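You operate a simulated robot arm through the tools that you are given. There is no shell and no other tool. Be economical: measure what you need, move in short steps, check, and stop when the job is done.

The job below is to be done with a simulated robot arm. You get a single attempt, and the scene is never put back.

TASK
Roll the bubbles out of the patch on the pink mat and cure it under the blue sandbag.
Fine: lift the bag off once the patch's band is green; roller and bag go back; leave the other patches.
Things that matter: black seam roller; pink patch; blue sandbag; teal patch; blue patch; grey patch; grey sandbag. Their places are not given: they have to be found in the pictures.

The check looks at the end state, three seconds after you hand in, the way a careful person would. Anything else that was tipped, shoved, dropped, spilled or broken makes it a failure.

THE ROBOT
A 6-joint arm with a two-finger parallel gripper, fixed in place. Base frame: the origin is at the foot of the arm, x ahead of it, y to its left, z up; the work surface is at about z = 0.85. Units: m, rad, N and s.
With the tool pointing down near the work surface it reaches from about 0.26 to 0.68 m from the base axis. Its first joint turns from -1.152 to 1.152 rad. Payload 2.9 kg.
The tool frame sits at the grasp point between the pads (the TCP): z along the fingers, y along the line on which they close. The tips reach 0.03 m beyond it. The gripper opens to 0.11 m. The fingers are 0.02 m wide and 0.01 m thick; the gripper's body (0.048 by 0.112 m) begins 0.055 m behind the TCP.
Orientation is that of the tool frame in the base frame, as a unit quaternion [x, y, z, w]. With the fingers straight down and closing along the base's y, the tool's x points along the base's -x, its y along +y and its z along -z.

THE INTERFACE
- The arm moves only by the tool play_rows. Its argument "moves" is a list of rows, each an object (a shift or turn left out is 0, a gripper value left out holds the last) with "translation": the shift along the base's x, y, z in m, a list of three; "turn": the turn, a rotation vector about the base's x, y, z in rad, a list of three; "gripper": the closure, from 0 (fully open) to 1 (shut). In form: [{"translation": [x, y, z], "turn": [wx, wy, wz], "gripper": gripper}, ...]. A call has 1 to 12 rows; each row shifts and turns the commanded pose from where the row before left it. Rows are played at 5 a second. More than 0.05 m and 0.15 rad between two rows, or a gripper value outside its range, and nothing of the call is played. Where a pose cannot be reached the arm comes as near as it can. A force on the tool above 40 N (or 10 N above the force at the start of the call, whichever is more), or a blocked arm, ends the call early, and 0.2 s more pass. Each finger travels about 0.108 m/s and halts on what it meets, pressing with about 42 N; the grip force reading is that of the motor and also rises with nothing between the fingers. The clock runs only during rows and for 0.2 s after the last one: add rows that do not move to give the fingers time. It gives the time, the measured TCP pose, the force on the tool (base axes), the opening and the grip force at its end, in the units of the frame above (readings bear some noise), and new pictures: "views" is both (left out), scene, wrist or none.
- Cameras (640 x 400 px; columns grow to the right, rows downward): "scene" is fixed at [0.0471, 0.4135, 1.3937]; the picture's right is [-0.95, -0.30, 0.00], its down [-0.15, 0.47, -0.87] and it looks along [0.26, -0.83, -0.49] (base axes); focal length 331 px, centre (320, 200). "wrist" rides on the gripper at [-0.036, 0, -0.057] in the tool frame; the picture's right is [0.00, -1.00, 0.00], its down [0.97, 0.00, -0.24] and it looks along [0.24, 0.00, 0.97] (tool axes); focal length 218 px, centre (320, 200).
- point_at(camera, pixels): for up to 12 pixels [column, row] of the newest picture of that camera ("zoom" is the newest enlarged one), the place [x, y, z] in the base frame of the surface seen there, good to about 0.003 m. No time passes.
- inspect(camera, box): a new picture of the part [left, top, right, bottom] of that camera's present view, enlarged. No time passes.
- hand_in(): hands the job in; it is judged then, once.

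Keep the steps short. Do not move on a guess: measure, check each grasp and each placing, and mend mistakes. In all there are 80 turns and 150 pictures (those below and enlarged ones count). Leave the gripper open and the arm clear of the work at the hand-in unless told otherwise, and finish with a single line.

The tools are called as name(argument=value, ...) on one line, values as JSON. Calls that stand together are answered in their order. play_rows: Moves the arm, as the interface text tells. Its arguments: {"type":"object","properties":{"moves":{"type":"array","items":{"type":"object","properties":{"translation":{"type":"array","items":{"type":"number"}},"turn":{"type":"array","items":{"type":"number"}},"gripper":{"type":"number"}}}},"views":{"type":"string","enum":["both","scene","wrist","none"]}},"required":["moves"]} The other tools are called the same way: point_at (camera, pixels) gives the place of the surface under pixels of a picture; inspect (camera, box) takes an enlarged picture of a part of a camera's view; hand_in () hands the job in.

At the start:

```text
time_s: 0.0
position: [0.3751, -0.2649, 1.181]
tool_rot: [0.0, 1.0, 0.0, 0.0]
contact_force: [-0.4, 0.2, 0.5]
opening: 0.11
finger_force: 0.1
```

scene: 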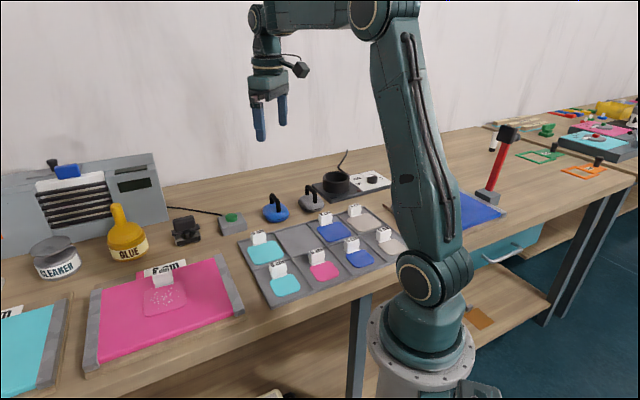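
wrist: 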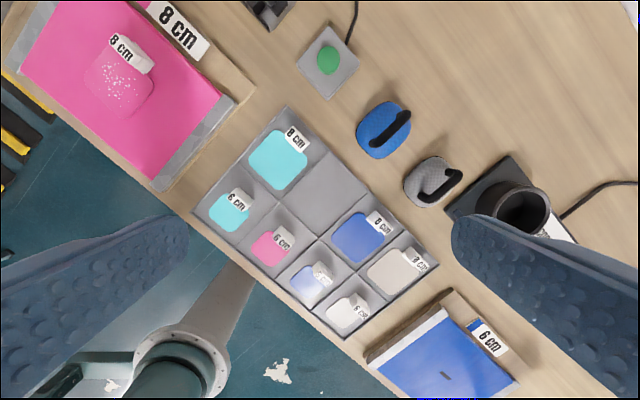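

I see the pink mat with a bubbly patch around scene (165,295), sandbags at (275,210) and (310,200), and several black objects. I'll zoom in to identify the roller and the patch.

inspect(camera="scene", box=[80, 180, 260, 340])

inspect(camera="scene", box=[220, 140, 420, 300])

inspect(camera="scene", box=[440, 90, 640, 240])

inspect(camera="wrist", box=[60, 0, 300, 150])

```text
2.50 times, centred on (170, 260) of scene
```

zoom: 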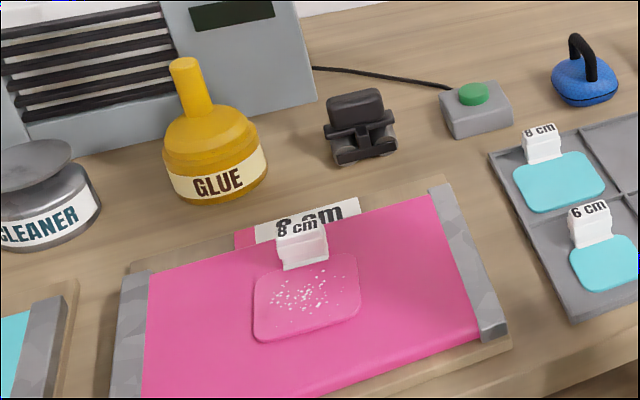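

```text
2.50 times, centred on (320, 220) of scene
```

zoom: 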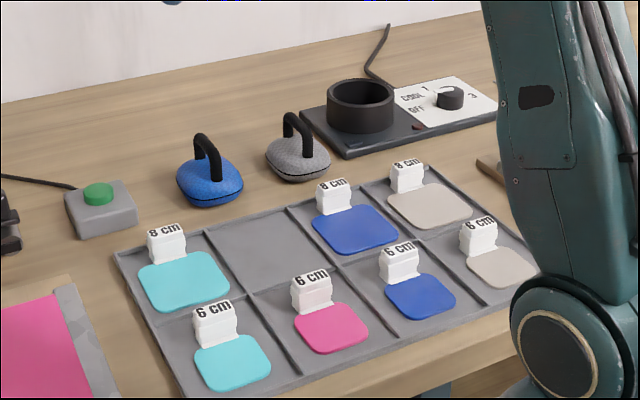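

```text
2.67 times, centred on (540, 165) of scene
```

zoom: 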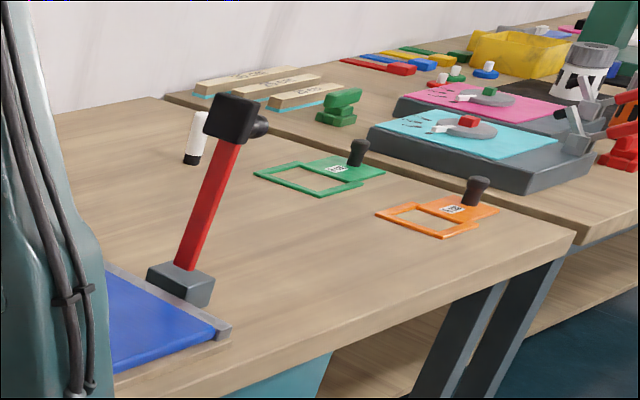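

```text
2.67 times, centred on (180, 75) of wrist
```

zoom: 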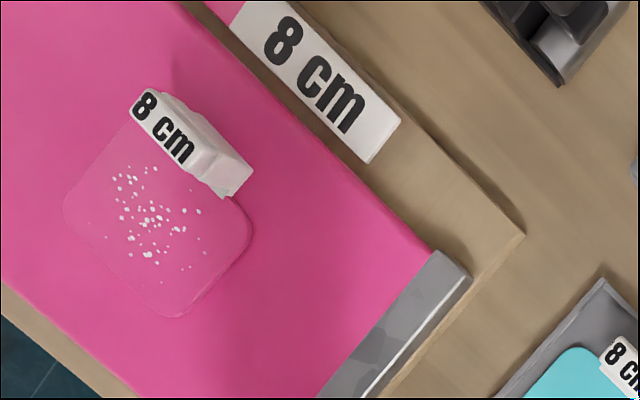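

The black roller seems to sit in a cradle at scene (185,230). I'll measure the roller, patch corners, tab and blue bag.

point_at(camera="scene", pixels=[[180, 222], [187, 220], [173, 228], [185, 241], [199, 236], [275, 199], [276, 212], [275, 219], [145, 300], [150, 316], [185, 307], [182, 285]])

point_at(camera="wrist", pixels=[[388, 128], [404, 116], [372, 143], [383, 108], [384, 155], [360, 125], [409, 140], [122, 82], [85, 78], [153, 92], [125, 118], [130, 52]])

inspect(camera="wrist", box=[220, 0, 300, 50])

inspect(camera="scene", box=[160, 205, 216, 250])

```text
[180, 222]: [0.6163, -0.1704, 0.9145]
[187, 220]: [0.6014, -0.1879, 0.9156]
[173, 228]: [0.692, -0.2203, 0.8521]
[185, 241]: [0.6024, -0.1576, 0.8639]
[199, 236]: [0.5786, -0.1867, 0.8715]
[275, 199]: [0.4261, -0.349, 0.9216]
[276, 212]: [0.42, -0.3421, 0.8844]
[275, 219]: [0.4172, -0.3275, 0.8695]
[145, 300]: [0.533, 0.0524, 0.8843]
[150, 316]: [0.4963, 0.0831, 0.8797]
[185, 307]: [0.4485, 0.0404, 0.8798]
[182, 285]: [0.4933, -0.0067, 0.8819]
```

```text
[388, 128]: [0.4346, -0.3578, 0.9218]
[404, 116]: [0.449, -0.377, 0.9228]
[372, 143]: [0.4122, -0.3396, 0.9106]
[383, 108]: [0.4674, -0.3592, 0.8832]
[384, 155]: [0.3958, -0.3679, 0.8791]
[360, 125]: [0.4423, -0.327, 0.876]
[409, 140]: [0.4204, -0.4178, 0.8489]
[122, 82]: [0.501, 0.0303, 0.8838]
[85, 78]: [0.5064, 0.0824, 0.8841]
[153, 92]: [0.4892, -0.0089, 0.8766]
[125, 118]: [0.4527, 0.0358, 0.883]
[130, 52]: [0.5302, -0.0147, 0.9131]
```

```text
8.00 times, centred on (260, 25) of wrist
```

zoom: 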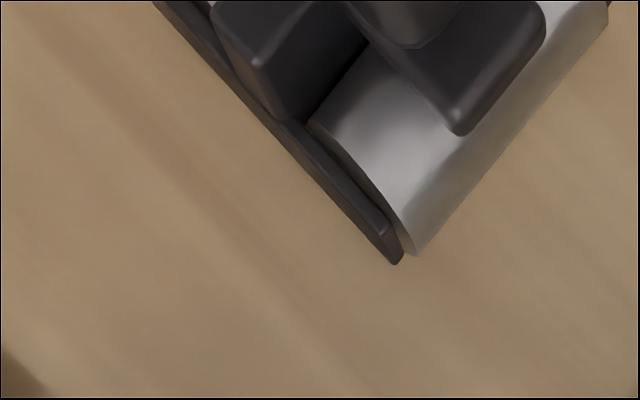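

```text
8.89 times, centred on (188, 228) of scene
```

zoom: 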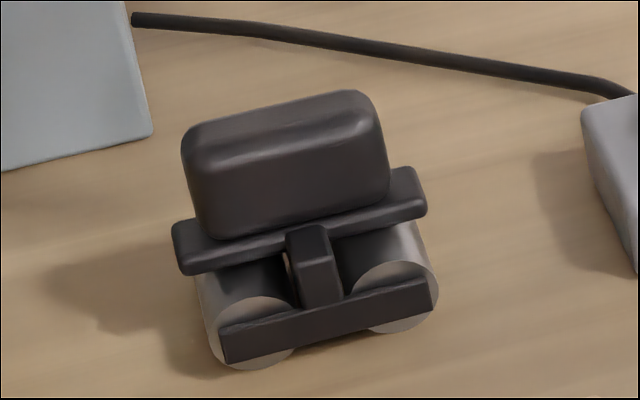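

The roller is a two-cylinder cart with a black bar grip, at roughly (0.61,-0.18), top z 0.915. I'll move above it for a wrist view.

play_rows(moves=[{"translation": [0.035, 0.017, -0.012]}, {"translation": [0.035, 0.017, -0.012]}, {"translation": [0.035, 0.017, -0.012]}, {"translation": [0.035, 0.017, -0.012]}, {"translation": [0.035, 0.017, -0.012]}, {}], views="wrist")

```text
time_s: 1.4
position: [0.551, -0.1802, 1.1233]
tool_rot: [0.001, 1.0, 0.001, 0.0]
contact_force: [-0.1, -0.4, 0.9]
opening: 0.1102
finger_force: 0.1
```

wrist: 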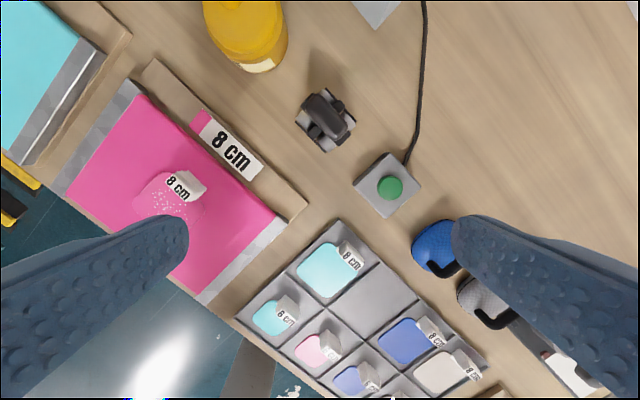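

Now a full view of the roller at wrist (325,120). Zooming in and measuring grip points.

inspect(camera="wrist", box=[285, 80, 365, 160])

inspect(camera="wrist", box=[110, 140, 230, 240])

point_at(camera="wrist", pixels=[[165, 180], [185, 185], [140, 200], [150, 175], [143, 215], [205, 200], [65, 195], [138, 95], [280, 220], [205, 300], [240, 155], [186, 184]])

```text
5.00 times, centred on (325, 120) of wrist
```

zoom: 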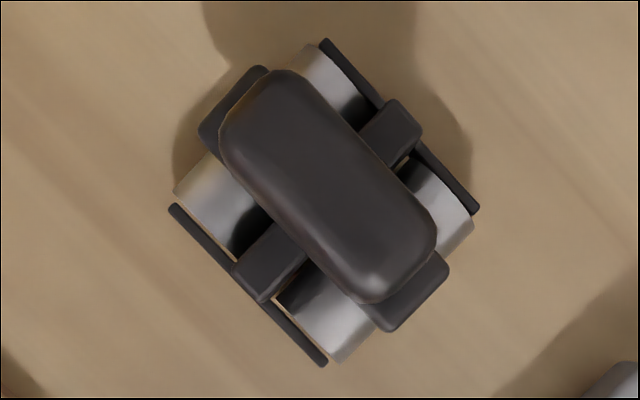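

```text
4.00 times, centred on (170, 190) of wrist
```

zoom: 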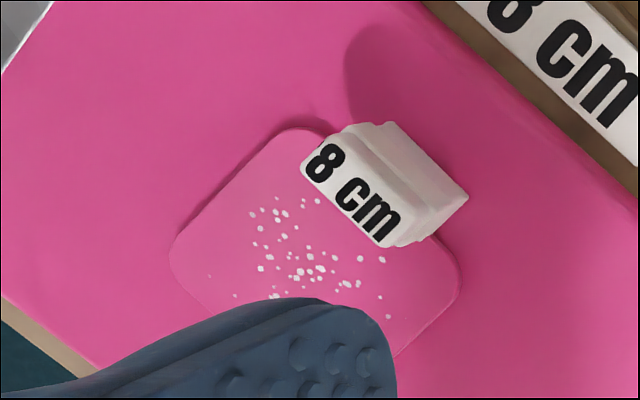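

```text
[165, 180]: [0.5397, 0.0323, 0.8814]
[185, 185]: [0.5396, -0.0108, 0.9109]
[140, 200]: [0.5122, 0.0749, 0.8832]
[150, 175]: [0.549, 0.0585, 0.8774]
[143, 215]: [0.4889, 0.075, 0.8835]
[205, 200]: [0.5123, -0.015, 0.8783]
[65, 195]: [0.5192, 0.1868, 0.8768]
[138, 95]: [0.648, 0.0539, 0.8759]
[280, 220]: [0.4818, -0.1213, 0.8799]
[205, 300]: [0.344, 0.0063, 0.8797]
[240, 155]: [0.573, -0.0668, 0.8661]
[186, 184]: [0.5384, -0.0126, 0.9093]
```

point_at(camera="zoom", pixels=[[170, 190]])

inspect(camera="wrist", box=[285, 80, 365, 160])

```text
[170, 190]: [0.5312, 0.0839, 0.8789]
```

```text
5.00 times, centred on (325, 120) of wrist
```

zoom: 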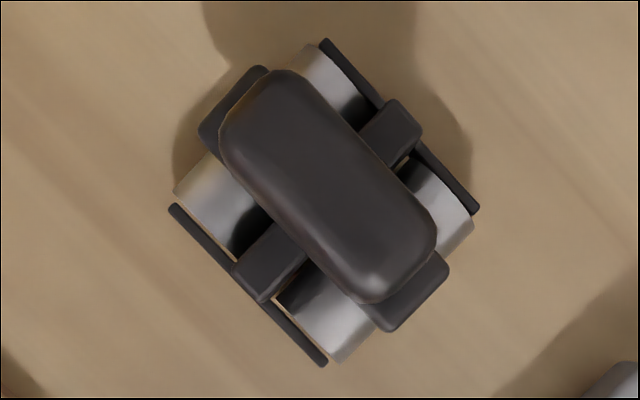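

Measuring roller handle edges and rollers in this zoom.

point_at(camera="zoom", pixels=[[328, 185], [262, 100], [390, 275], [300, 90], [425, 225], [230, 150], [345, 285], [175, 208], [322, 360], [325, 45], [475, 208], [398, 120]])

```text
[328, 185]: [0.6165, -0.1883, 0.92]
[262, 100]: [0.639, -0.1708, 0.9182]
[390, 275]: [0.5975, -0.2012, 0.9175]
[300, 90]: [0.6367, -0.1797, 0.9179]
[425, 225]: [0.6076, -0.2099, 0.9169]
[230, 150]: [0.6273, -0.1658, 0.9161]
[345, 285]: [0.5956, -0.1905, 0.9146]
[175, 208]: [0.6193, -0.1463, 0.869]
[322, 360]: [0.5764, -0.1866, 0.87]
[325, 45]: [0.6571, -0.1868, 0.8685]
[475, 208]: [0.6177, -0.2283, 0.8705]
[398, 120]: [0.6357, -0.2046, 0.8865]
```

Roller centre ≈(0.617,-0.187), rolling axis 45° in the base; its handle top is at 0.92 and its crossbar top at 0.887. Before gripping it, I'll move over the patch with the tool turned 45° to measure the patch accurately.

play_rows(moves=[{"translation": [-0.015, 0.03, -0.004], "turn": [0, 0, 0.131]}, {"translation": [-0.015, 0.03, -0.004], "turn": [0, 0, 0.131]}, {"translation": [-0.015, 0.03, -0.004], "turn": [0, 0, 0.131]}, {"translation": [-0.015, 0.03, -0.004], "turn": [0, 0, 0.131]}, {"translation": [-0.015, 0.03, -0.004], "turn": [0, 0, 0.131]}, {"translation": [-0.015, 0.03, -0.004], "turn": [0, 0, 0.131]}, {}], views="wrist")

inspect(camera="wrist", box=[230, 60, 410, 172])

```text
time_s: 3.0
position: [0.4589, -0.001, 1.0965]
tool_rot: [-0.385, 0.923, -0.001, 0.001]
contact_force: [-0.1, -0.5, 0.4]
opening: 0.1101
finger_force: 0.1
```

wrist: 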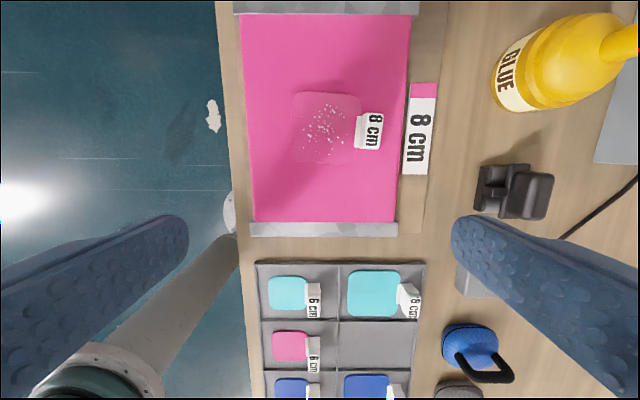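

```text
3.56 times, centred on (320, 116) of wrist
```

zoom: 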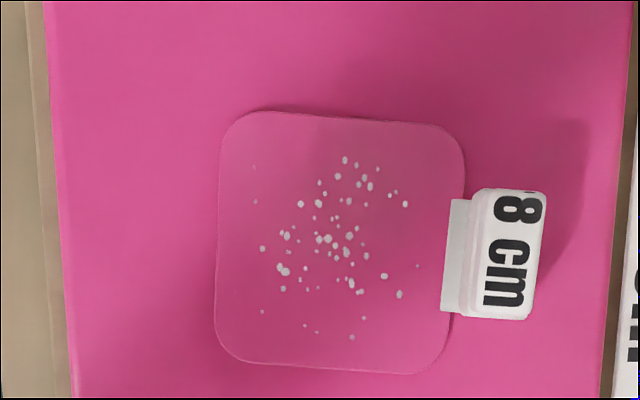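

point_at(camera="zoom", pixels=[[220, 240], [340, 118], [325, 366], [455, 180], [445, 340], [340, 240], [450, 255], [450, 210], [475, 255], [515, 255], [55, 200], [615, 200]])

point_at(camera="wrist", pixels=[[245, 20], [408, 20], [255, 218], [395, 218], [320, 8], [325, 228], [421, 90], [418, 170], [372, 290], [385, 345], [470, 345], [489, 372]])

```text
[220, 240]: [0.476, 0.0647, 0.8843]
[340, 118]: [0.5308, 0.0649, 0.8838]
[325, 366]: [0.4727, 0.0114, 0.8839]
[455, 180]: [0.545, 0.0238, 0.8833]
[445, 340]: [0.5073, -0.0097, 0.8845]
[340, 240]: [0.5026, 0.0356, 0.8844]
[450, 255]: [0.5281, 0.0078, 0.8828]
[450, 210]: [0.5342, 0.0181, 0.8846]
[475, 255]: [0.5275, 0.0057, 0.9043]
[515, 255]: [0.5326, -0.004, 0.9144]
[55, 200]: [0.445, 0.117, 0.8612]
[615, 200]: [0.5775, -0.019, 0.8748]
```

```text
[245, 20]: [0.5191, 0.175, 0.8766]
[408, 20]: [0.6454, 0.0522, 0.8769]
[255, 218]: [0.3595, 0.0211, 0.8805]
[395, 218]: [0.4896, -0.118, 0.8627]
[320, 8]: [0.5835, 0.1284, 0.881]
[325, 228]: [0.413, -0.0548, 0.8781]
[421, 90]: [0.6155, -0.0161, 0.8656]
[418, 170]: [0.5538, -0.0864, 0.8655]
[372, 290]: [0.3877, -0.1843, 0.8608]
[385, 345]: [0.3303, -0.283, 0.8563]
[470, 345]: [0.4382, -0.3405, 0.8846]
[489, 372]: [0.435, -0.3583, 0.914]
```

The patch centre is ≈(0.5026,0.0375), top z 0.884, aligned at 45°, with the tab on its wall-side edge. Now I move above the roller handle.

play_rows(moves=[{"translation": [0.0263, -0.0311, -0.0133]}, {"translation": [0.0263, -0.0311, -0.0133]}, {"translation": [0.0263, -0.0311, -0.0133]}, {"translation": [0.0263, -0.0311, -0.0133]}, {"translation": [0.0263, -0.0311, -0.0133]}, {"translation": [0.0263, -0.0311, -0.0133]}, {}, {}])

```text
time_s: 4.8
position: [0.6189, -0.1865, 1.0183]
tool_rot: [-0.384, 0.923, 0.001, 0.0]
contact_force: [-1.0, 0.0, 0.5]
opening: 0.11
finger_force: 0.1
```

scene: 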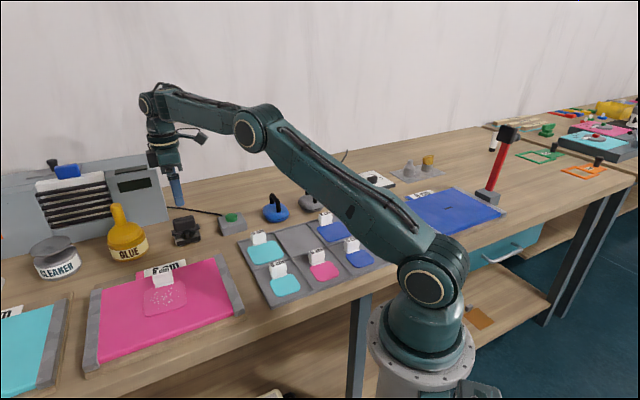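
wrist: 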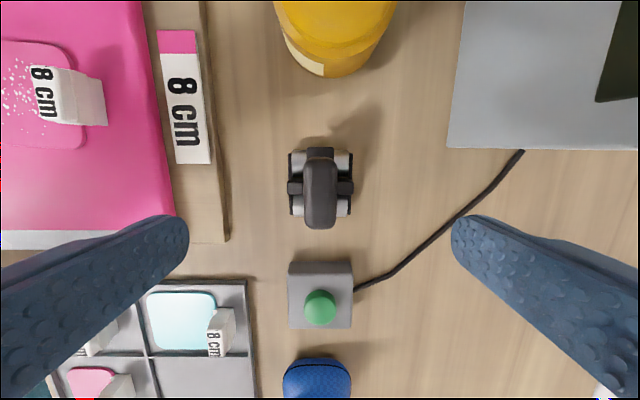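

Well aligned, handle vertical in the wrist view at column 320. Checking handle points before descending.

point_at(camera="wrist", pixels=[[320, 165], [320, 190], [320, 222], [308, 195], [333, 195], [292, 187], [348, 187], [291, 212], [349, 212], [300, 205], [342, 205], [270, 230]])

inspect(camera="wrist", box=[270, 135, 370, 240])

```text
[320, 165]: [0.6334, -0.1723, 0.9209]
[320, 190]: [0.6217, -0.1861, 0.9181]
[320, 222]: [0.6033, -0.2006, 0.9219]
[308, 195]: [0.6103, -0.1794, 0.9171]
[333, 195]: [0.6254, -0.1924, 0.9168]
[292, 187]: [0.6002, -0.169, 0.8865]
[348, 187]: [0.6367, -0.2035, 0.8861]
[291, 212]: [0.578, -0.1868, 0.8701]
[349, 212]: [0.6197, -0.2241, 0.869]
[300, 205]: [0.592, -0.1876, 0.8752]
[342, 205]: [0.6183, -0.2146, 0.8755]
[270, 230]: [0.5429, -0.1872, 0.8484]
```

```text
3.81 times, centred on (320, 188) of wrist
```

zoom: 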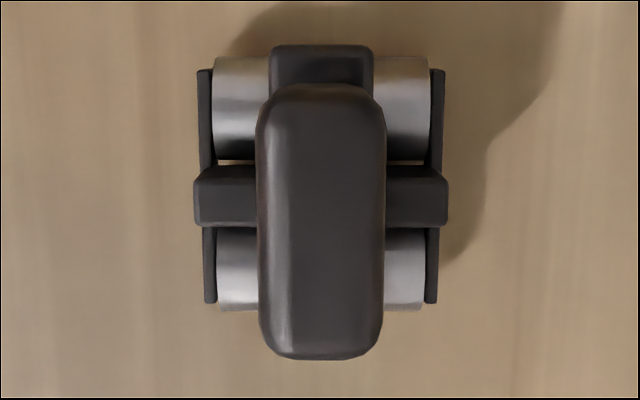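

Centre is within 1 mm. Descending so the tips stay just above the crossbar (TCP z 0.921), then closing.

play_rows(moves=[{"translation": [-0.001, -0.0005, -0.04]}, {"translation": [0, 0, -0.035]}, {"translation": [0, 0, -0.0223]}, {}, {}], views="scene")

play_rows(moves=[{"gripper": 0.5}, {"gripper": 1.0}, {}, {}, {}], views="both")

```text
time_s: 6.0
position: [0.6169, -0.1866, 0.9203]
tool_rot: [-0.384, 0.923, 0.0, -0.001]
contact_force: [0.1, -0.6, -0.1]
opening: 0.11
finger_force: 0.0
```

scene: 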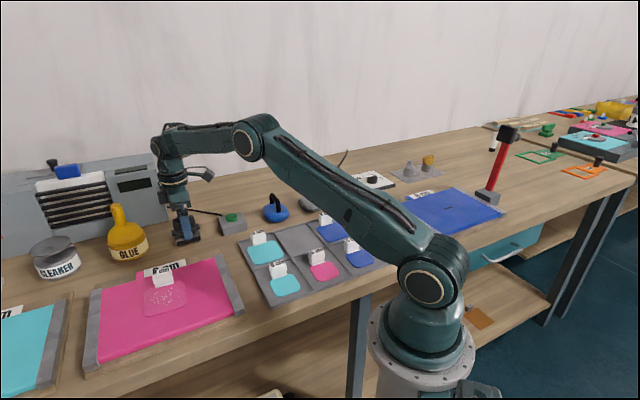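

```text
time_s: 7.2
position: [0.6173, -0.1864, 0.9219]
tool_rot: [-0.384, 0.923, -0.001, -0.001]
contact_force: [1.9, -1.7, 1.6]
opening: 0.0256
finger_force: 42.3
```

scene: 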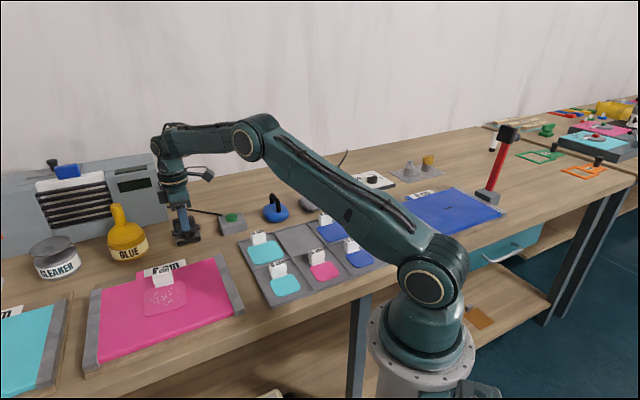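
wrist: 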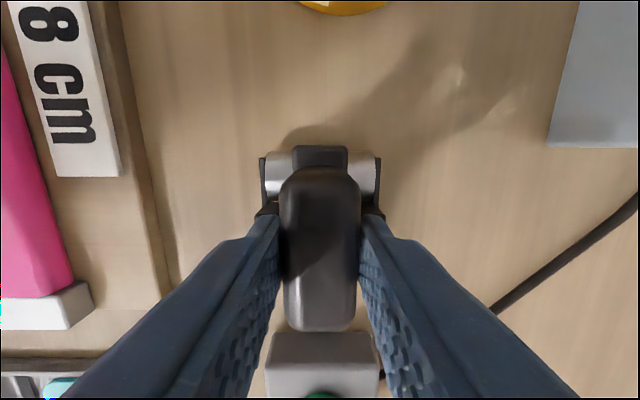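

Grip confirmed (opening 0.0256). Lifting and carrying to the near end of the mat, clear of the tab.

play_rows(moves=[{"translation": [0, 0, 0.03]}, {"translation": [0, 0, 0.05]}, {"translation": [-0.03, 0.03, 0]}, {"translation": [-0.03, 0.03, 0]}, {"translation": [-0.03, 0.03, 0]}, {"translation": [-0.03, 0.03, 0]}, {"translation": [-0.03, 0.03, 0]}, {"translation": [-0.03, 0.03, 0]}, {}, {}])

```text
time_s: 9.4
position: [0.4348, -0.0066, 0.9999]
tool_rot: [-0.383, 0.924, 0.0, 0.0]
contact_force: [0.3, 0.1, -3.1]
opening: 0.0256
finger_force: 42.1
```

scene: 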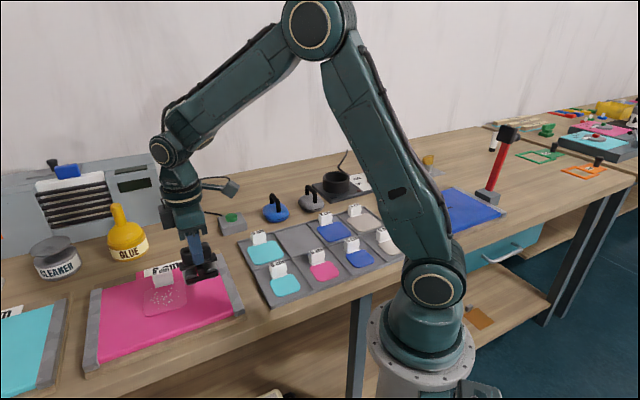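
wrist: 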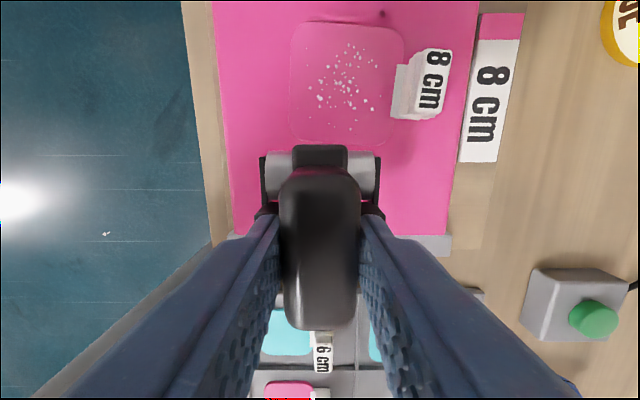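

Roller is just short of the patch. Lowering to near the mat surface (expected contact TCP ≈0.951), reading the force.

play_rows(moves=[{"translation": [0.0007, 0.0007, -0.03]}, {"translation": [0, 0, -0.014]}, {"translation": [0, 0, -0.003]}, {}], views="scene")

```text
time_s: 10.4
position: [0.4368, -0.0049, 0.9526]
tool_rot: [-0.383, 0.924, 0.001, 0.0]
contact_force: [-0.7, 1.3, -2.4]
opening: 0.0257
finger_force: 42.0
```

scene: 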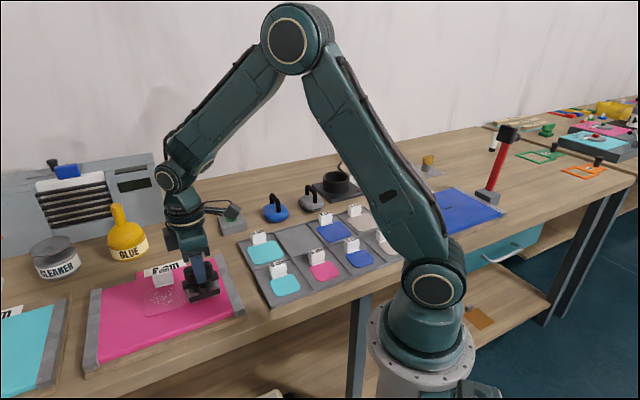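

Still hanging (−2.4 N = its weight). Two small steps lower to feel contact.

play_rows(moves=[{"translation": [0, 0, -0.0015]}, {}, {"translation": [0, 0, -0.0015]}, {}], views="none")

```text
time_s: 11.4
position: [0.437, -0.0049, 0.9503]
tool_rot: [-0.384, 0.923, 0.0, 0.001]
contact_force: [0.0, -1.1, -3.0]
opening: 0.0256
finger_force: 41.9
```

play_rows(moves=[{"translation": [0, 0, -0.0015]}, {}, {"translation": [0, 0, -0.0015]}, {}], views="wrist")

```text
time_s: 12.4
position: [0.4383, -0.0053, 0.9478]
tool_rot: [-0.384, 0.923, -0.001, 0.001]
contact_force: [-5.3, 0.5, 23.9]
opening: 0.0259
finger_force: 42.4
```

wrist: 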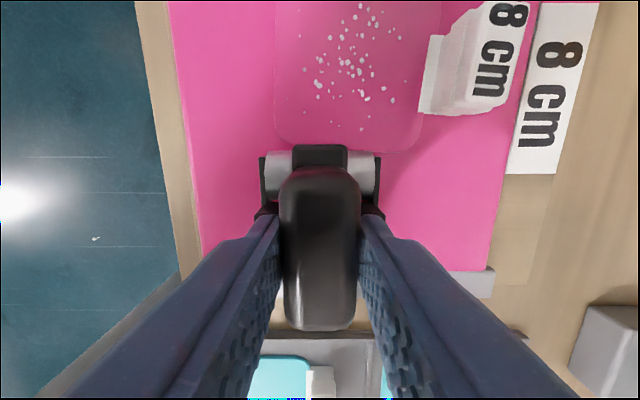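

Contact on the mat at TCP ≈0.9485 (24 N). I'll lift 6 mm, move over the patch centre and feel for contact there.

play_rows(moves=[{"translation": [0, 0, 0.008]}, {"translation": [0.014, 0.014, 0]}, {"translation": [0.014, 0.014, 0]}, {"translation": [0.0125, 0.0125, 0]}, {"translation": [0.0125, 0.0125, 0]}, {}, {"translation": [0, 0, -0.0015]}, {}], views="none")

play_rows(moves=[{"translation": [0, 0, -0.001]}, {}, {}], views="none")

```text
time_s: 14.2
position: [0.4911, 0.0468, 0.9543]
tool_rot: [-0.383, 0.924, 0.0, 0.0]
contact_force: [0.1, -0.3, -3.7]
opening: 0.0258
finger_force: 42.2
```

```text
time_s: 15.0
position: [0.4915, 0.0473, 0.9537]
tool_rot: [-0.384, 0.923, 0.0, -0.001]
contact_force: [-0.7, 0.4, -0.7]
opening: 0.0255
finger_force: 41.9
```

Contact begins at ≈0.9535. Press a bit more.

play_rows(moves=[{"translation": [0, 0, -0.0007]}, {}, {}], views="none")

```text
time_s: 15.8
position: [0.4916, 0.0475, 0.9518]
tool_rot: [-0.383, 0.924, 0.0, 0.0]
contact_force: [-1.1, 0.0, 2.2]
opening: 0.0258
finger_force: 42.3
```

play_rows(moves=[{"translation": [0, 0, -0.0006]}, {}, {}], views="none")

```text
time_s: 16.6
position: [0.4905, 0.0468, 0.9528]
tool_rot: [-0.383, 0.924, 0.0, 0.001]
contact_force: [0.8, -1.6, 10.6]
opening: 0.0257
finger_force: 42.1
```

About 14 N net on the patch. Rolling ±35 mm along the patch on this side (never leaving it fully).

play_rows(moves=[{"translation": [0.0124, 0.0124, 0]}, {"translation": [0.0124, 0.0124, 0]}, {}, {"translation": [-0.0124, -0.0124, 0]}, {"translation": [-0.0124, -0.0124, 0]}, {"translation": [-0.0124, -0.0124, 0]}, {"translation": [-0.0124, -0.0124, 0]}, {}, {"translation": [0.0124, 0.0124, 0]}, {"translation": [0.0124, 0.0124, 0]}, {}], views="both")

inspect(camera="scene", box=[110, 250, 240, 340])

```text
time_s: 19.0
position: [0.4904, 0.0477, 0.9523]
tool_rot: [-0.382, 0.924, 0.0, 0.0]
contact_force: [-2.3, -3.6, 12.0]
opening: 0.0256
finger_force: 41.7
```

scene: 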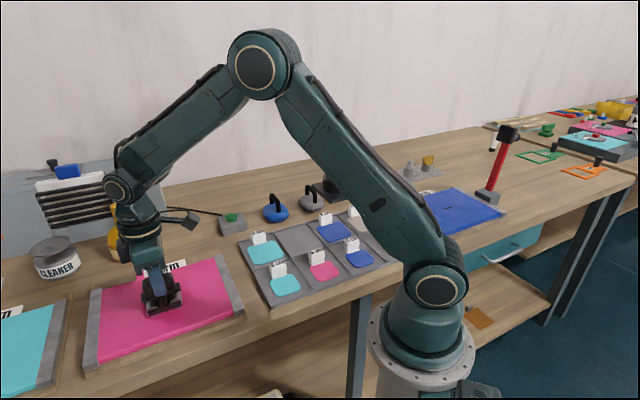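
wrist: 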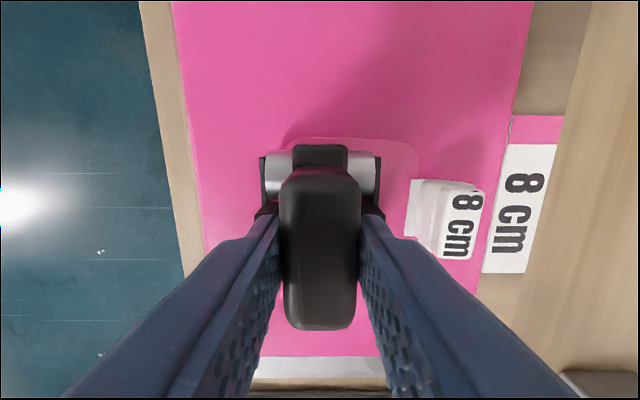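

```text
4.44 times, centred on (175, 295) of scene
```

zoom: 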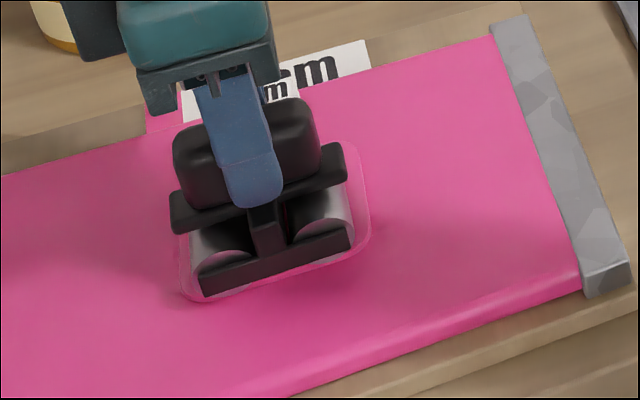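

Bubbles on this side appear gone. Checking the tab's location before shifting to the tab-side lane.

point_at(camera="wrist", pixels=[[412, 200], [408, 215], [425, 190], [420, 225], [418, 160], [381, 160], [285, 138], [440, 215], [380, 180]])

inspect(camera="wrist", box=[250, 120, 500, 280])

```text
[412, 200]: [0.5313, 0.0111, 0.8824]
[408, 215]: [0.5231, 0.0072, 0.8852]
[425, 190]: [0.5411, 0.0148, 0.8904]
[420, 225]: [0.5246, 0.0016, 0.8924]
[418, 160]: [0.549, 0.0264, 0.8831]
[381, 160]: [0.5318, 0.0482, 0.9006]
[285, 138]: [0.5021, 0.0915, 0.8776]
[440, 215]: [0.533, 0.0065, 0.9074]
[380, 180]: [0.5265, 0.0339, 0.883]
```

```text
2.50 times, centred on (375, 200) of wrist
```

zoom: 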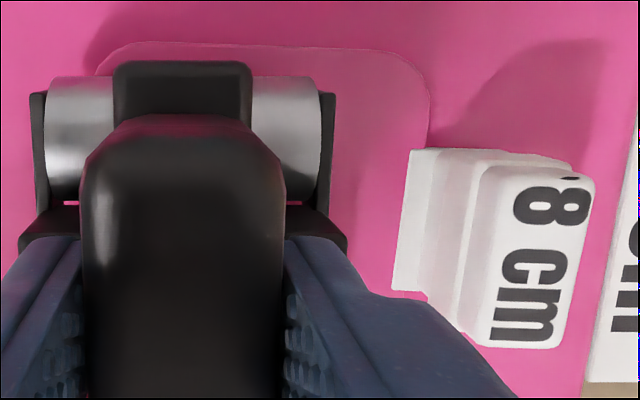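

The tab flap starts at v≈0.365 (roller plate edge would be 0.360 after a 19 mm shift). Lifting 6 mm, shifting, lowering.

play_rows(moves=[{"translation": [0, 0, 0.006]}, {"translation": [0.0134, -0.0134, 0]}, {}, {"translation": [0, 0, -0.0045]}, {}, {"translation": [0, 0, -0.0012]}, {}], views="wrist")

```text
time_s: 20.6
position: [0.504, 0.0345, 0.9527]
tool_rot: [-0.383, 0.924, 0.0, -0.001]
contact_force: [-0.9, -0.5, 7.0]
opening: 0.0256
finger_force: 42.4
```

wrist: 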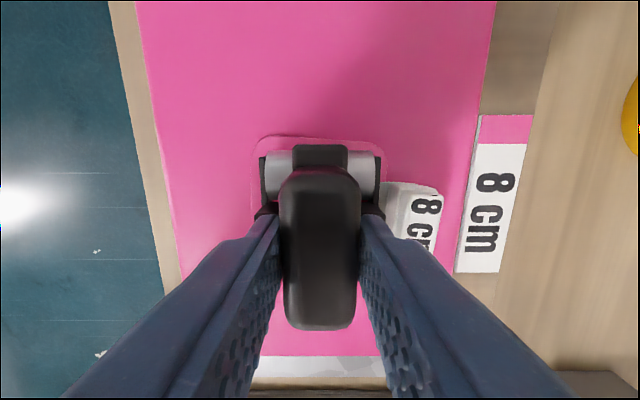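

10 N net, clear of the tab. Rolling this lane.

play_rows(moves=[{"translation": [0.0124, 0.0124, 0]}, {"translation": [0.0124, 0.0124, 0]}, {}, {"translation": [-0.0124, -0.0124, 0]}, {"translation": [-0.0124, -0.0124, 0]}, {"translation": [-0.0124, -0.0124, 0]}, {"translation": [-0.0124, -0.0124, 0]}, {}, {"translation": [0.0124, 0.0124, 0]}, {"translation": [0.0124, 0.0124, 0]}, {}], views="none")

play_rows(moves=[{"translation": [0, 0, 0.03]}, {"translation": [0, 0, 0.017]}, {"translation": [-0.03, -0.03, 0]}, {"translation": [-0.03, -0.03, 0]}, {}, {}], views="both")

inspect(camera="wrist", box=[250, 0, 450, 150])

inspect(camera="scene", box=[110, 250, 240, 340])

```text
time_s: 23.0
position: [0.5035, 0.0343, 0.9534]
tool_rot: [-0.382, 0.924, 0.0, 0.0]
contact_force: [-0.9, -2.0, 3.8]
opening: 0.0259
finger_force: 42.2
```

```text
time_s: 24.4
position: [0.4464, -0.0245, 0.9992]
tool_rot: [-0.383, 0.924, 0.0, 0.0]
contact_force: [-0.7, -0.3, -2.7]
opening: 0.0256
finger_force: 42.1
```

scene: 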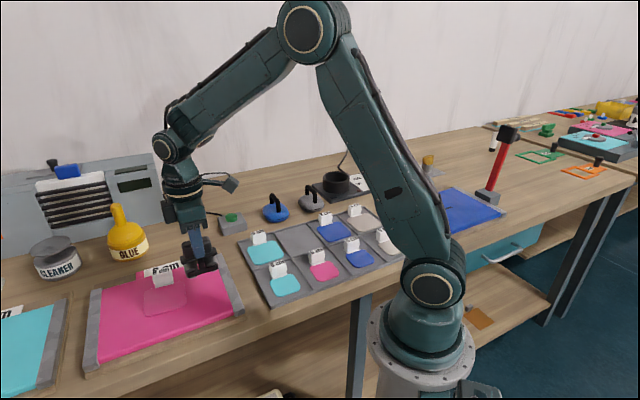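
wrist: 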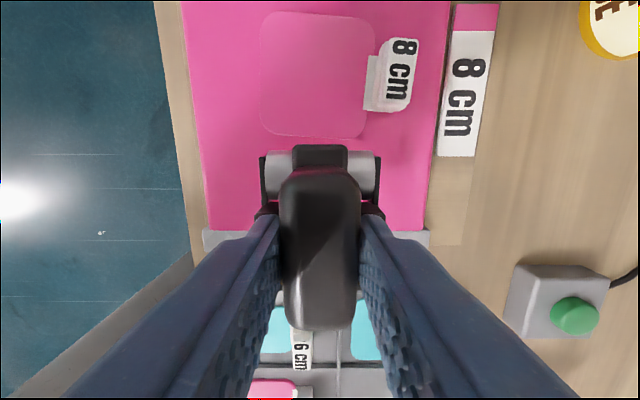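

```text
2.67 times, centred on (350, 75) of wrist
```

zoom: 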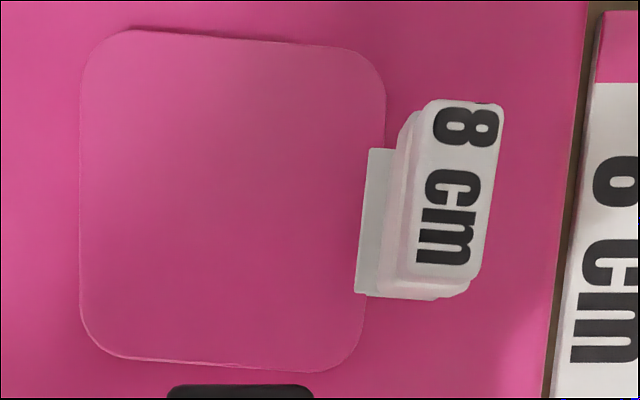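

```text
4.44 times, centred on (175, 295) of scene
```

zoom: 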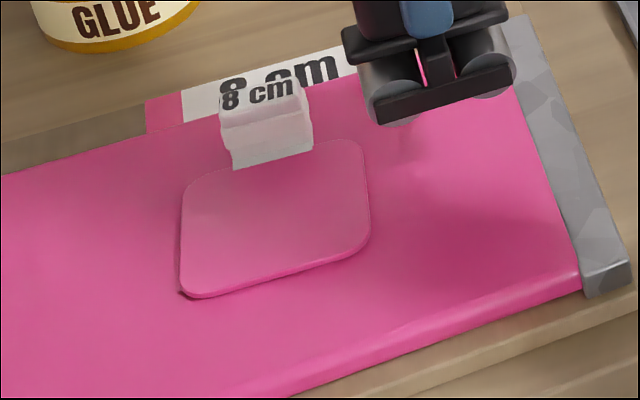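

The patch is free of bubbles. Now carrying the roller back by the exact reverse of all shifts, staying high, then checking.

play_rows(moves=[{"translation": [0.02882, -0.02672, 0]}, {"translation": [0.02882, -0.02672, 0]}, {"translation": [0.02882, -0.02672, 0]}, {"translation": [0.02882, -0.02672, 0]}, {"translation": [0.02881, -0.02671, 0]}, {"translation": [0.02881, -0.02671, 0]}, {}, {"translation": [0, 0, -0.045]}, {"translation": [0, 0, -0.028]}, {}, {"translation": [0, 0, -0.0035]}, {}], views="both")

```text
time_s: 27.0
position: [0.6183, -0.1854, 0.9233]
tool_rot: [-0.383, 0.924, 0.0, 0.0]
contact_force: [0.4, -0.7, -3.3]
opening: 0.0259
finger_force: 41.8
```

scene: 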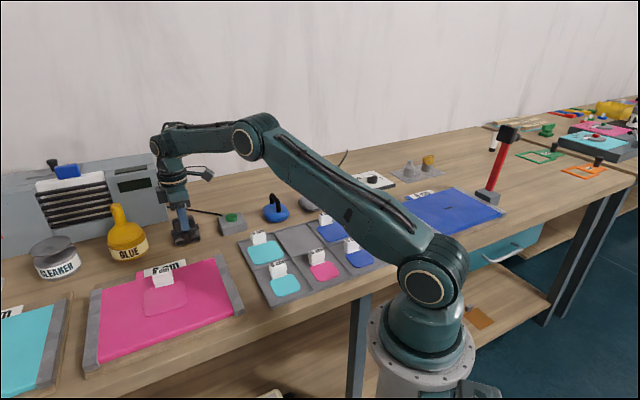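
wrist: 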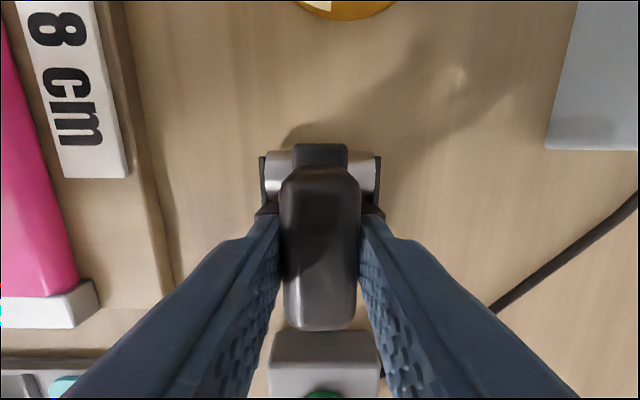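

The view matches the grasp moment. Lowering the last ~2 mm until it carries weight.

play_rows(moves=[{"translation": [-0.0005, -0.0005, -0.0015]}, {}, {"translation": [0, 0, -0.0007]}, {}], views="none")

```text
time_s: 28.0
position: [0.6166, -0.1856, 0.9204]
tool_rot: [-0.383, 0.924, -0.001, 0.0]
contact_force: [1.3, -0.5, 1.9]
opening: 0.0257
finger_force: 41.5
```

It rests on the bench (force +1.9 N). Opening and rising.

play_rows(moves=[{"gripper": 0.5}, {"gripper": 0}, {}, {}, {"translation": [0, 0, 0.045]}, {"translation": [0, 0, 0.05]}, {}], views="both")

point_at(camera="wrist", pixels=[[320, 190], [291, 212], [349, 212]])

```text
time_s: 29.6
position: [0.6167, -0.1836, 1.0147]
tool_rot: [-0.384, 0.923, 0.001, 0.0]
contact_force: [-0.4, 0.3, 0.6]
opening: 0.1099
finger_force: 0.0
```

scene: 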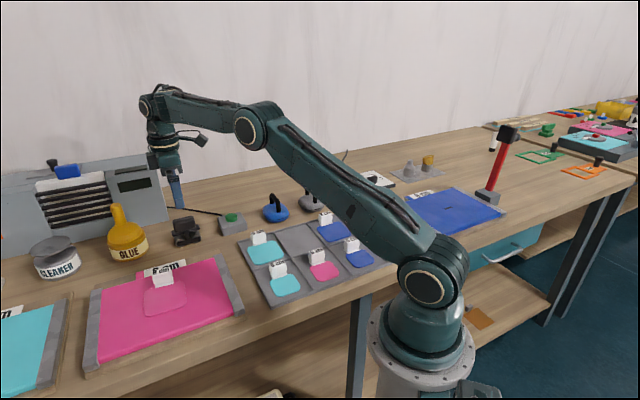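
wrist: 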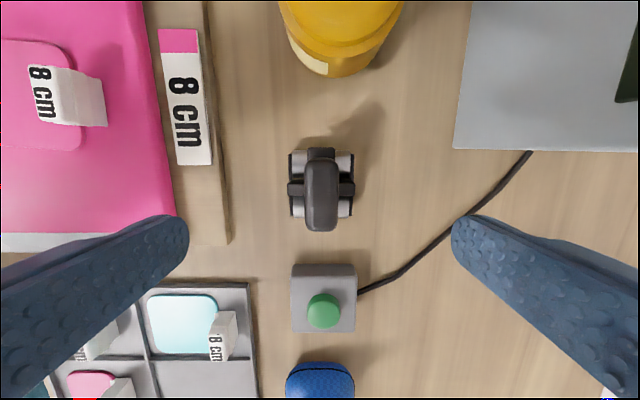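

```text
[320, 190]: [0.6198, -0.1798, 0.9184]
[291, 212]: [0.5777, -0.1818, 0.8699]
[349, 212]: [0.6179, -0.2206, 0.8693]
```

Roller is back on its spot. Next: move above the blue bag while turning −90° so the fingers close across its handle (which runs along the (1,−1) direction).

play_rows(moves=[{"translation": [-0.017, -0.0155, 0.006], "turn": [0, 0, -0.1428]}, {"translation": [-0.017, -0.0155, 0.006], "turn": [0, 0, -0.1428]}, {"translation": [-0.017, -0.0155, 0.006], "turn": [0, 0, -0.1428]}, {"translation": [-0.017, -0.0155, 0.006], "turn": [0, 0, -0.1428]}, {"translation": [-0.017, -0.0155, 0.006], "turn": [0, 0, -0.1428]}, {"translation": [-0.017, -0.0155, 0.006], "turn": [0, 0, -0.1428]}, {"translation": [-0.017, -0.0155, 0.006], "turn": [0, 0, -0.1428]}, {"translation": [-0.017, -0.0155, 0.006], "turn": [0, 0, -0.1428]}, {"translation": [-0.017, -0.0155, 0.006], "turn": [0, 0, -0.1428]}, {"translation": [-0.017, -0.0155, 0.006], "turn": [0, 0, -0.1428]}, {"translation": [-0.017, -0.0155, 0.006], "turn": [0, 0, -0.1428]}, {}], views="both")

```text
time_s: 32.2
position: [0.4301, -0.3566, 1.0809]
tool_rot: [0.383, 0.924, 0.0, 0.0]
contact_force: [-0.3, 0.2, -0.4]
opening: 0.1101
finger_force: 0.0
```

scene: 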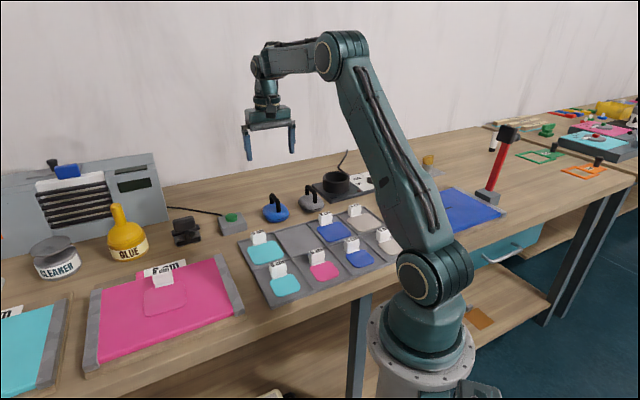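
wrist: 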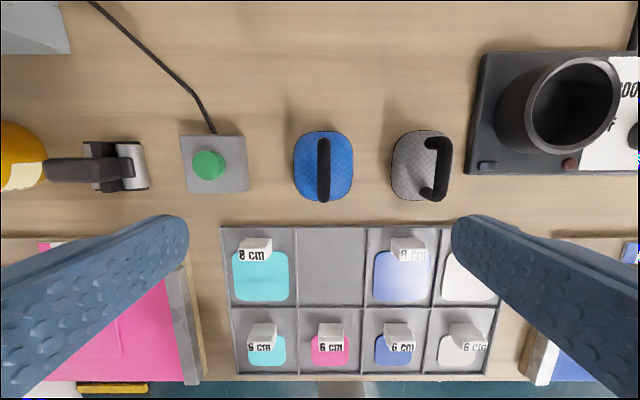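

Aligned. Measuring the blue bag and its handle at wrist (323,168), and the clearance to the grey bag.

inspect(camera="wrist", box=[270, 115, 460, 215])

point_at(camera="wrist", pixels=[[323, 142], [323, 168], [324, 194], [297, 168], [350, 168], [322, 132], [395, 165], [320, 199], [245, 165], [395, 180], [370, 150], [447, 165]])

inspect(camera="scene", box=[250, 175, 340, 230])

```text
3.37 times, centred on (365, 165) of wrist
```

zoom: 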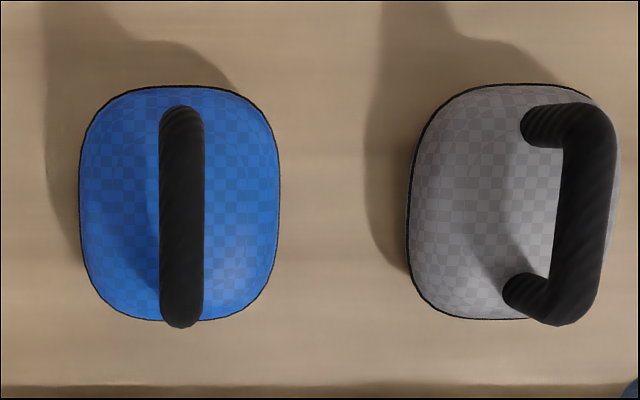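

```text
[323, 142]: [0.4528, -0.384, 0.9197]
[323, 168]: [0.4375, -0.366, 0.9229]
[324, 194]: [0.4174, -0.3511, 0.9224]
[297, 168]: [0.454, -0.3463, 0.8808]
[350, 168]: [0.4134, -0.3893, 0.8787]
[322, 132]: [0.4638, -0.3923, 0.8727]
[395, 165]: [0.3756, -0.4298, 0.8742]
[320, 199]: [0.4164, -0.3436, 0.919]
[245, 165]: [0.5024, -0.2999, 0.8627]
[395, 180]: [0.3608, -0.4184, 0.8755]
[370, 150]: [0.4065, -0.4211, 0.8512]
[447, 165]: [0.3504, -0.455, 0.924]
```

```text
7.11 times, centred on (295, 202) of scene
```

zoom: 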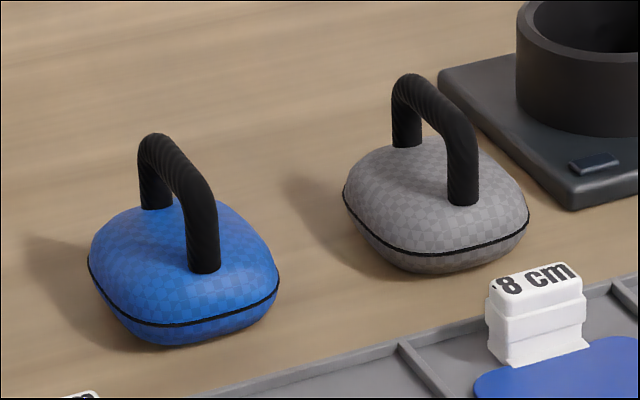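

Handle centre ≈(0.4356,−0.367), top z 0.923, bag shoulder ≈0.885. I'll narrow the gripper to ~66 mm, descend to TCP 0.927 and check.

play_rows(moves=[{"translation": [0.0055, -0.0104, -0.03], "gripper": 0.4}, {"translation": [0, 0, -0.045]}, {"translation": [0, 0, -0.045]}, {"translation": [0, 0, -0.025]}, {}, {}], views="both")

inspect(camera="scene", box=[235, 165, 345, 235])

```text
time_s: 33.6
position: [0.4355, -0.3648, 0.9352]
tool_rot: [0.381, 0.924, 0.0, -0.001]
contact_force: [-0.2, -0.2, -0.8]
opening: 0.0662
finger_force: 0.1
```

scene: 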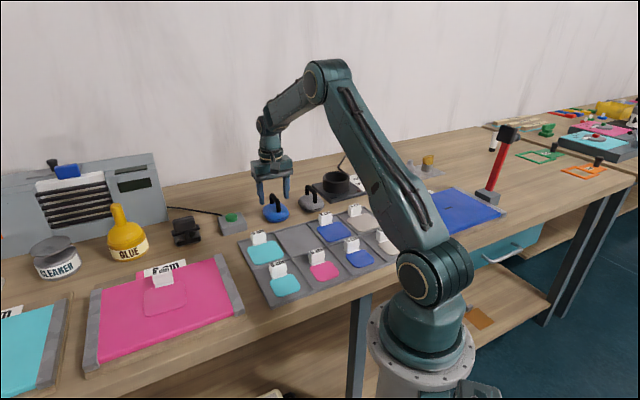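
wrist: 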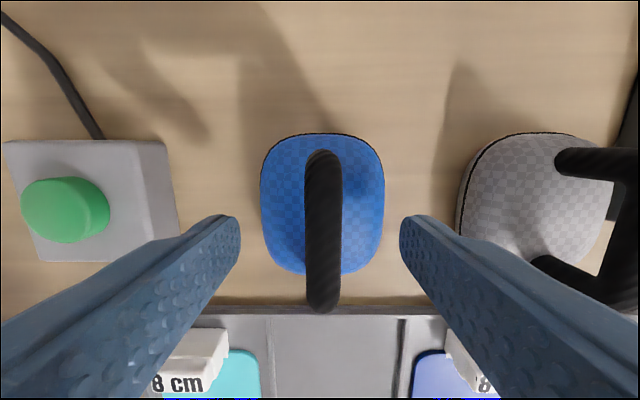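

```text
5.71 times, centred on (290, 200) of scene
```

zoom: 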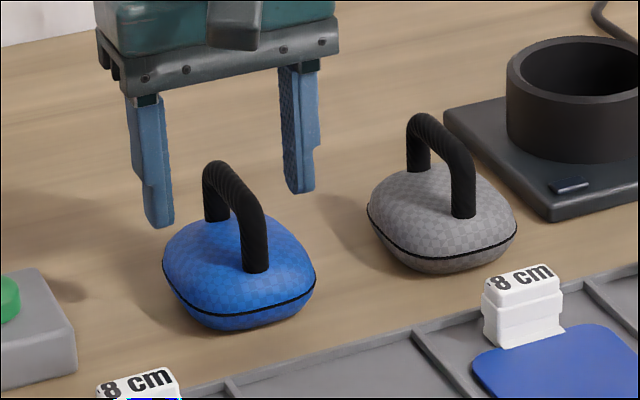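

Fingers straddle the handle centrally. Lower 9 mm and close.

play_rows(moves=[{"translation": [0, 0, -0.009]}, {}, {"gripper": 0.7}, {"gripper": 1.0}, {}, {}, {}], views="wrist")

```text
time_s: 35.2
position: [0.4357, -0.3667, 0.9268]
tool_rot: [0.382, 0.924, -0.001, 0.0]
contact_force: [-1.1, -1.6, -1.3]
opening: 0.0133
finger_force: 42.0
```

wrist: 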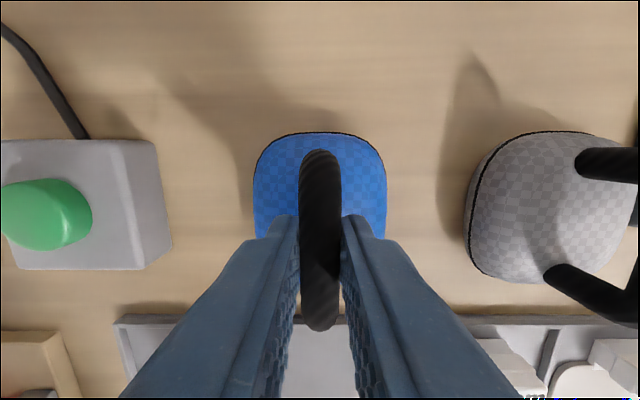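

Handle gripped (13 mm). Lifting straight up and checking.

play_rows(moves=[{"translation": [0, 0, 0.03]}, {"translation": [0, 0, 0.045]}, {"translation": [0, 0, 0.045]}, {}, {}], views="both")

inspect(camera="scene", box=[230, 130, 340, 230])

```text
time_s: 36.4
position: [0.4343, -0.3668, 1.0472]
tool_rot: [0.382, 0.924, 0.001, 0.0]
contact_force: [0.8, -0.5, -5.7]
opening: 0.0132
finger_force: 41.5
```

scene: 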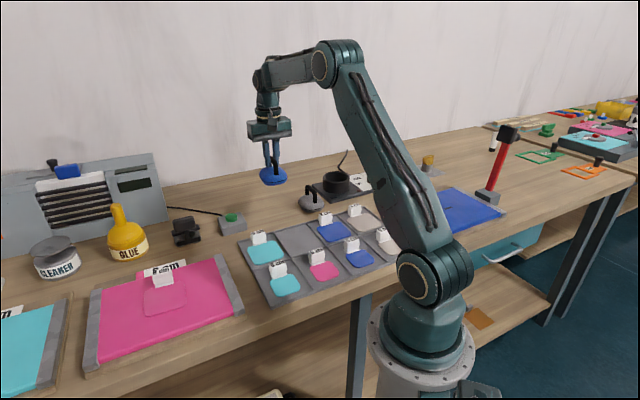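
wrist: 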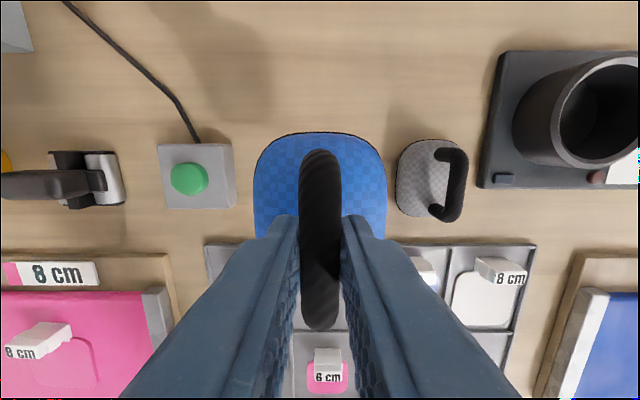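

```text
4.00 times, centred on (285, 180) of scene
```

zoom: 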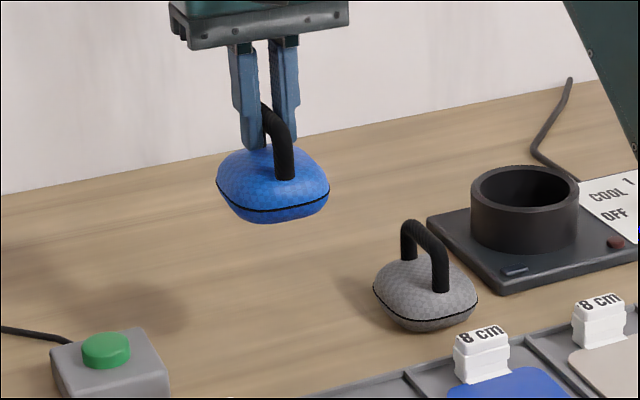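

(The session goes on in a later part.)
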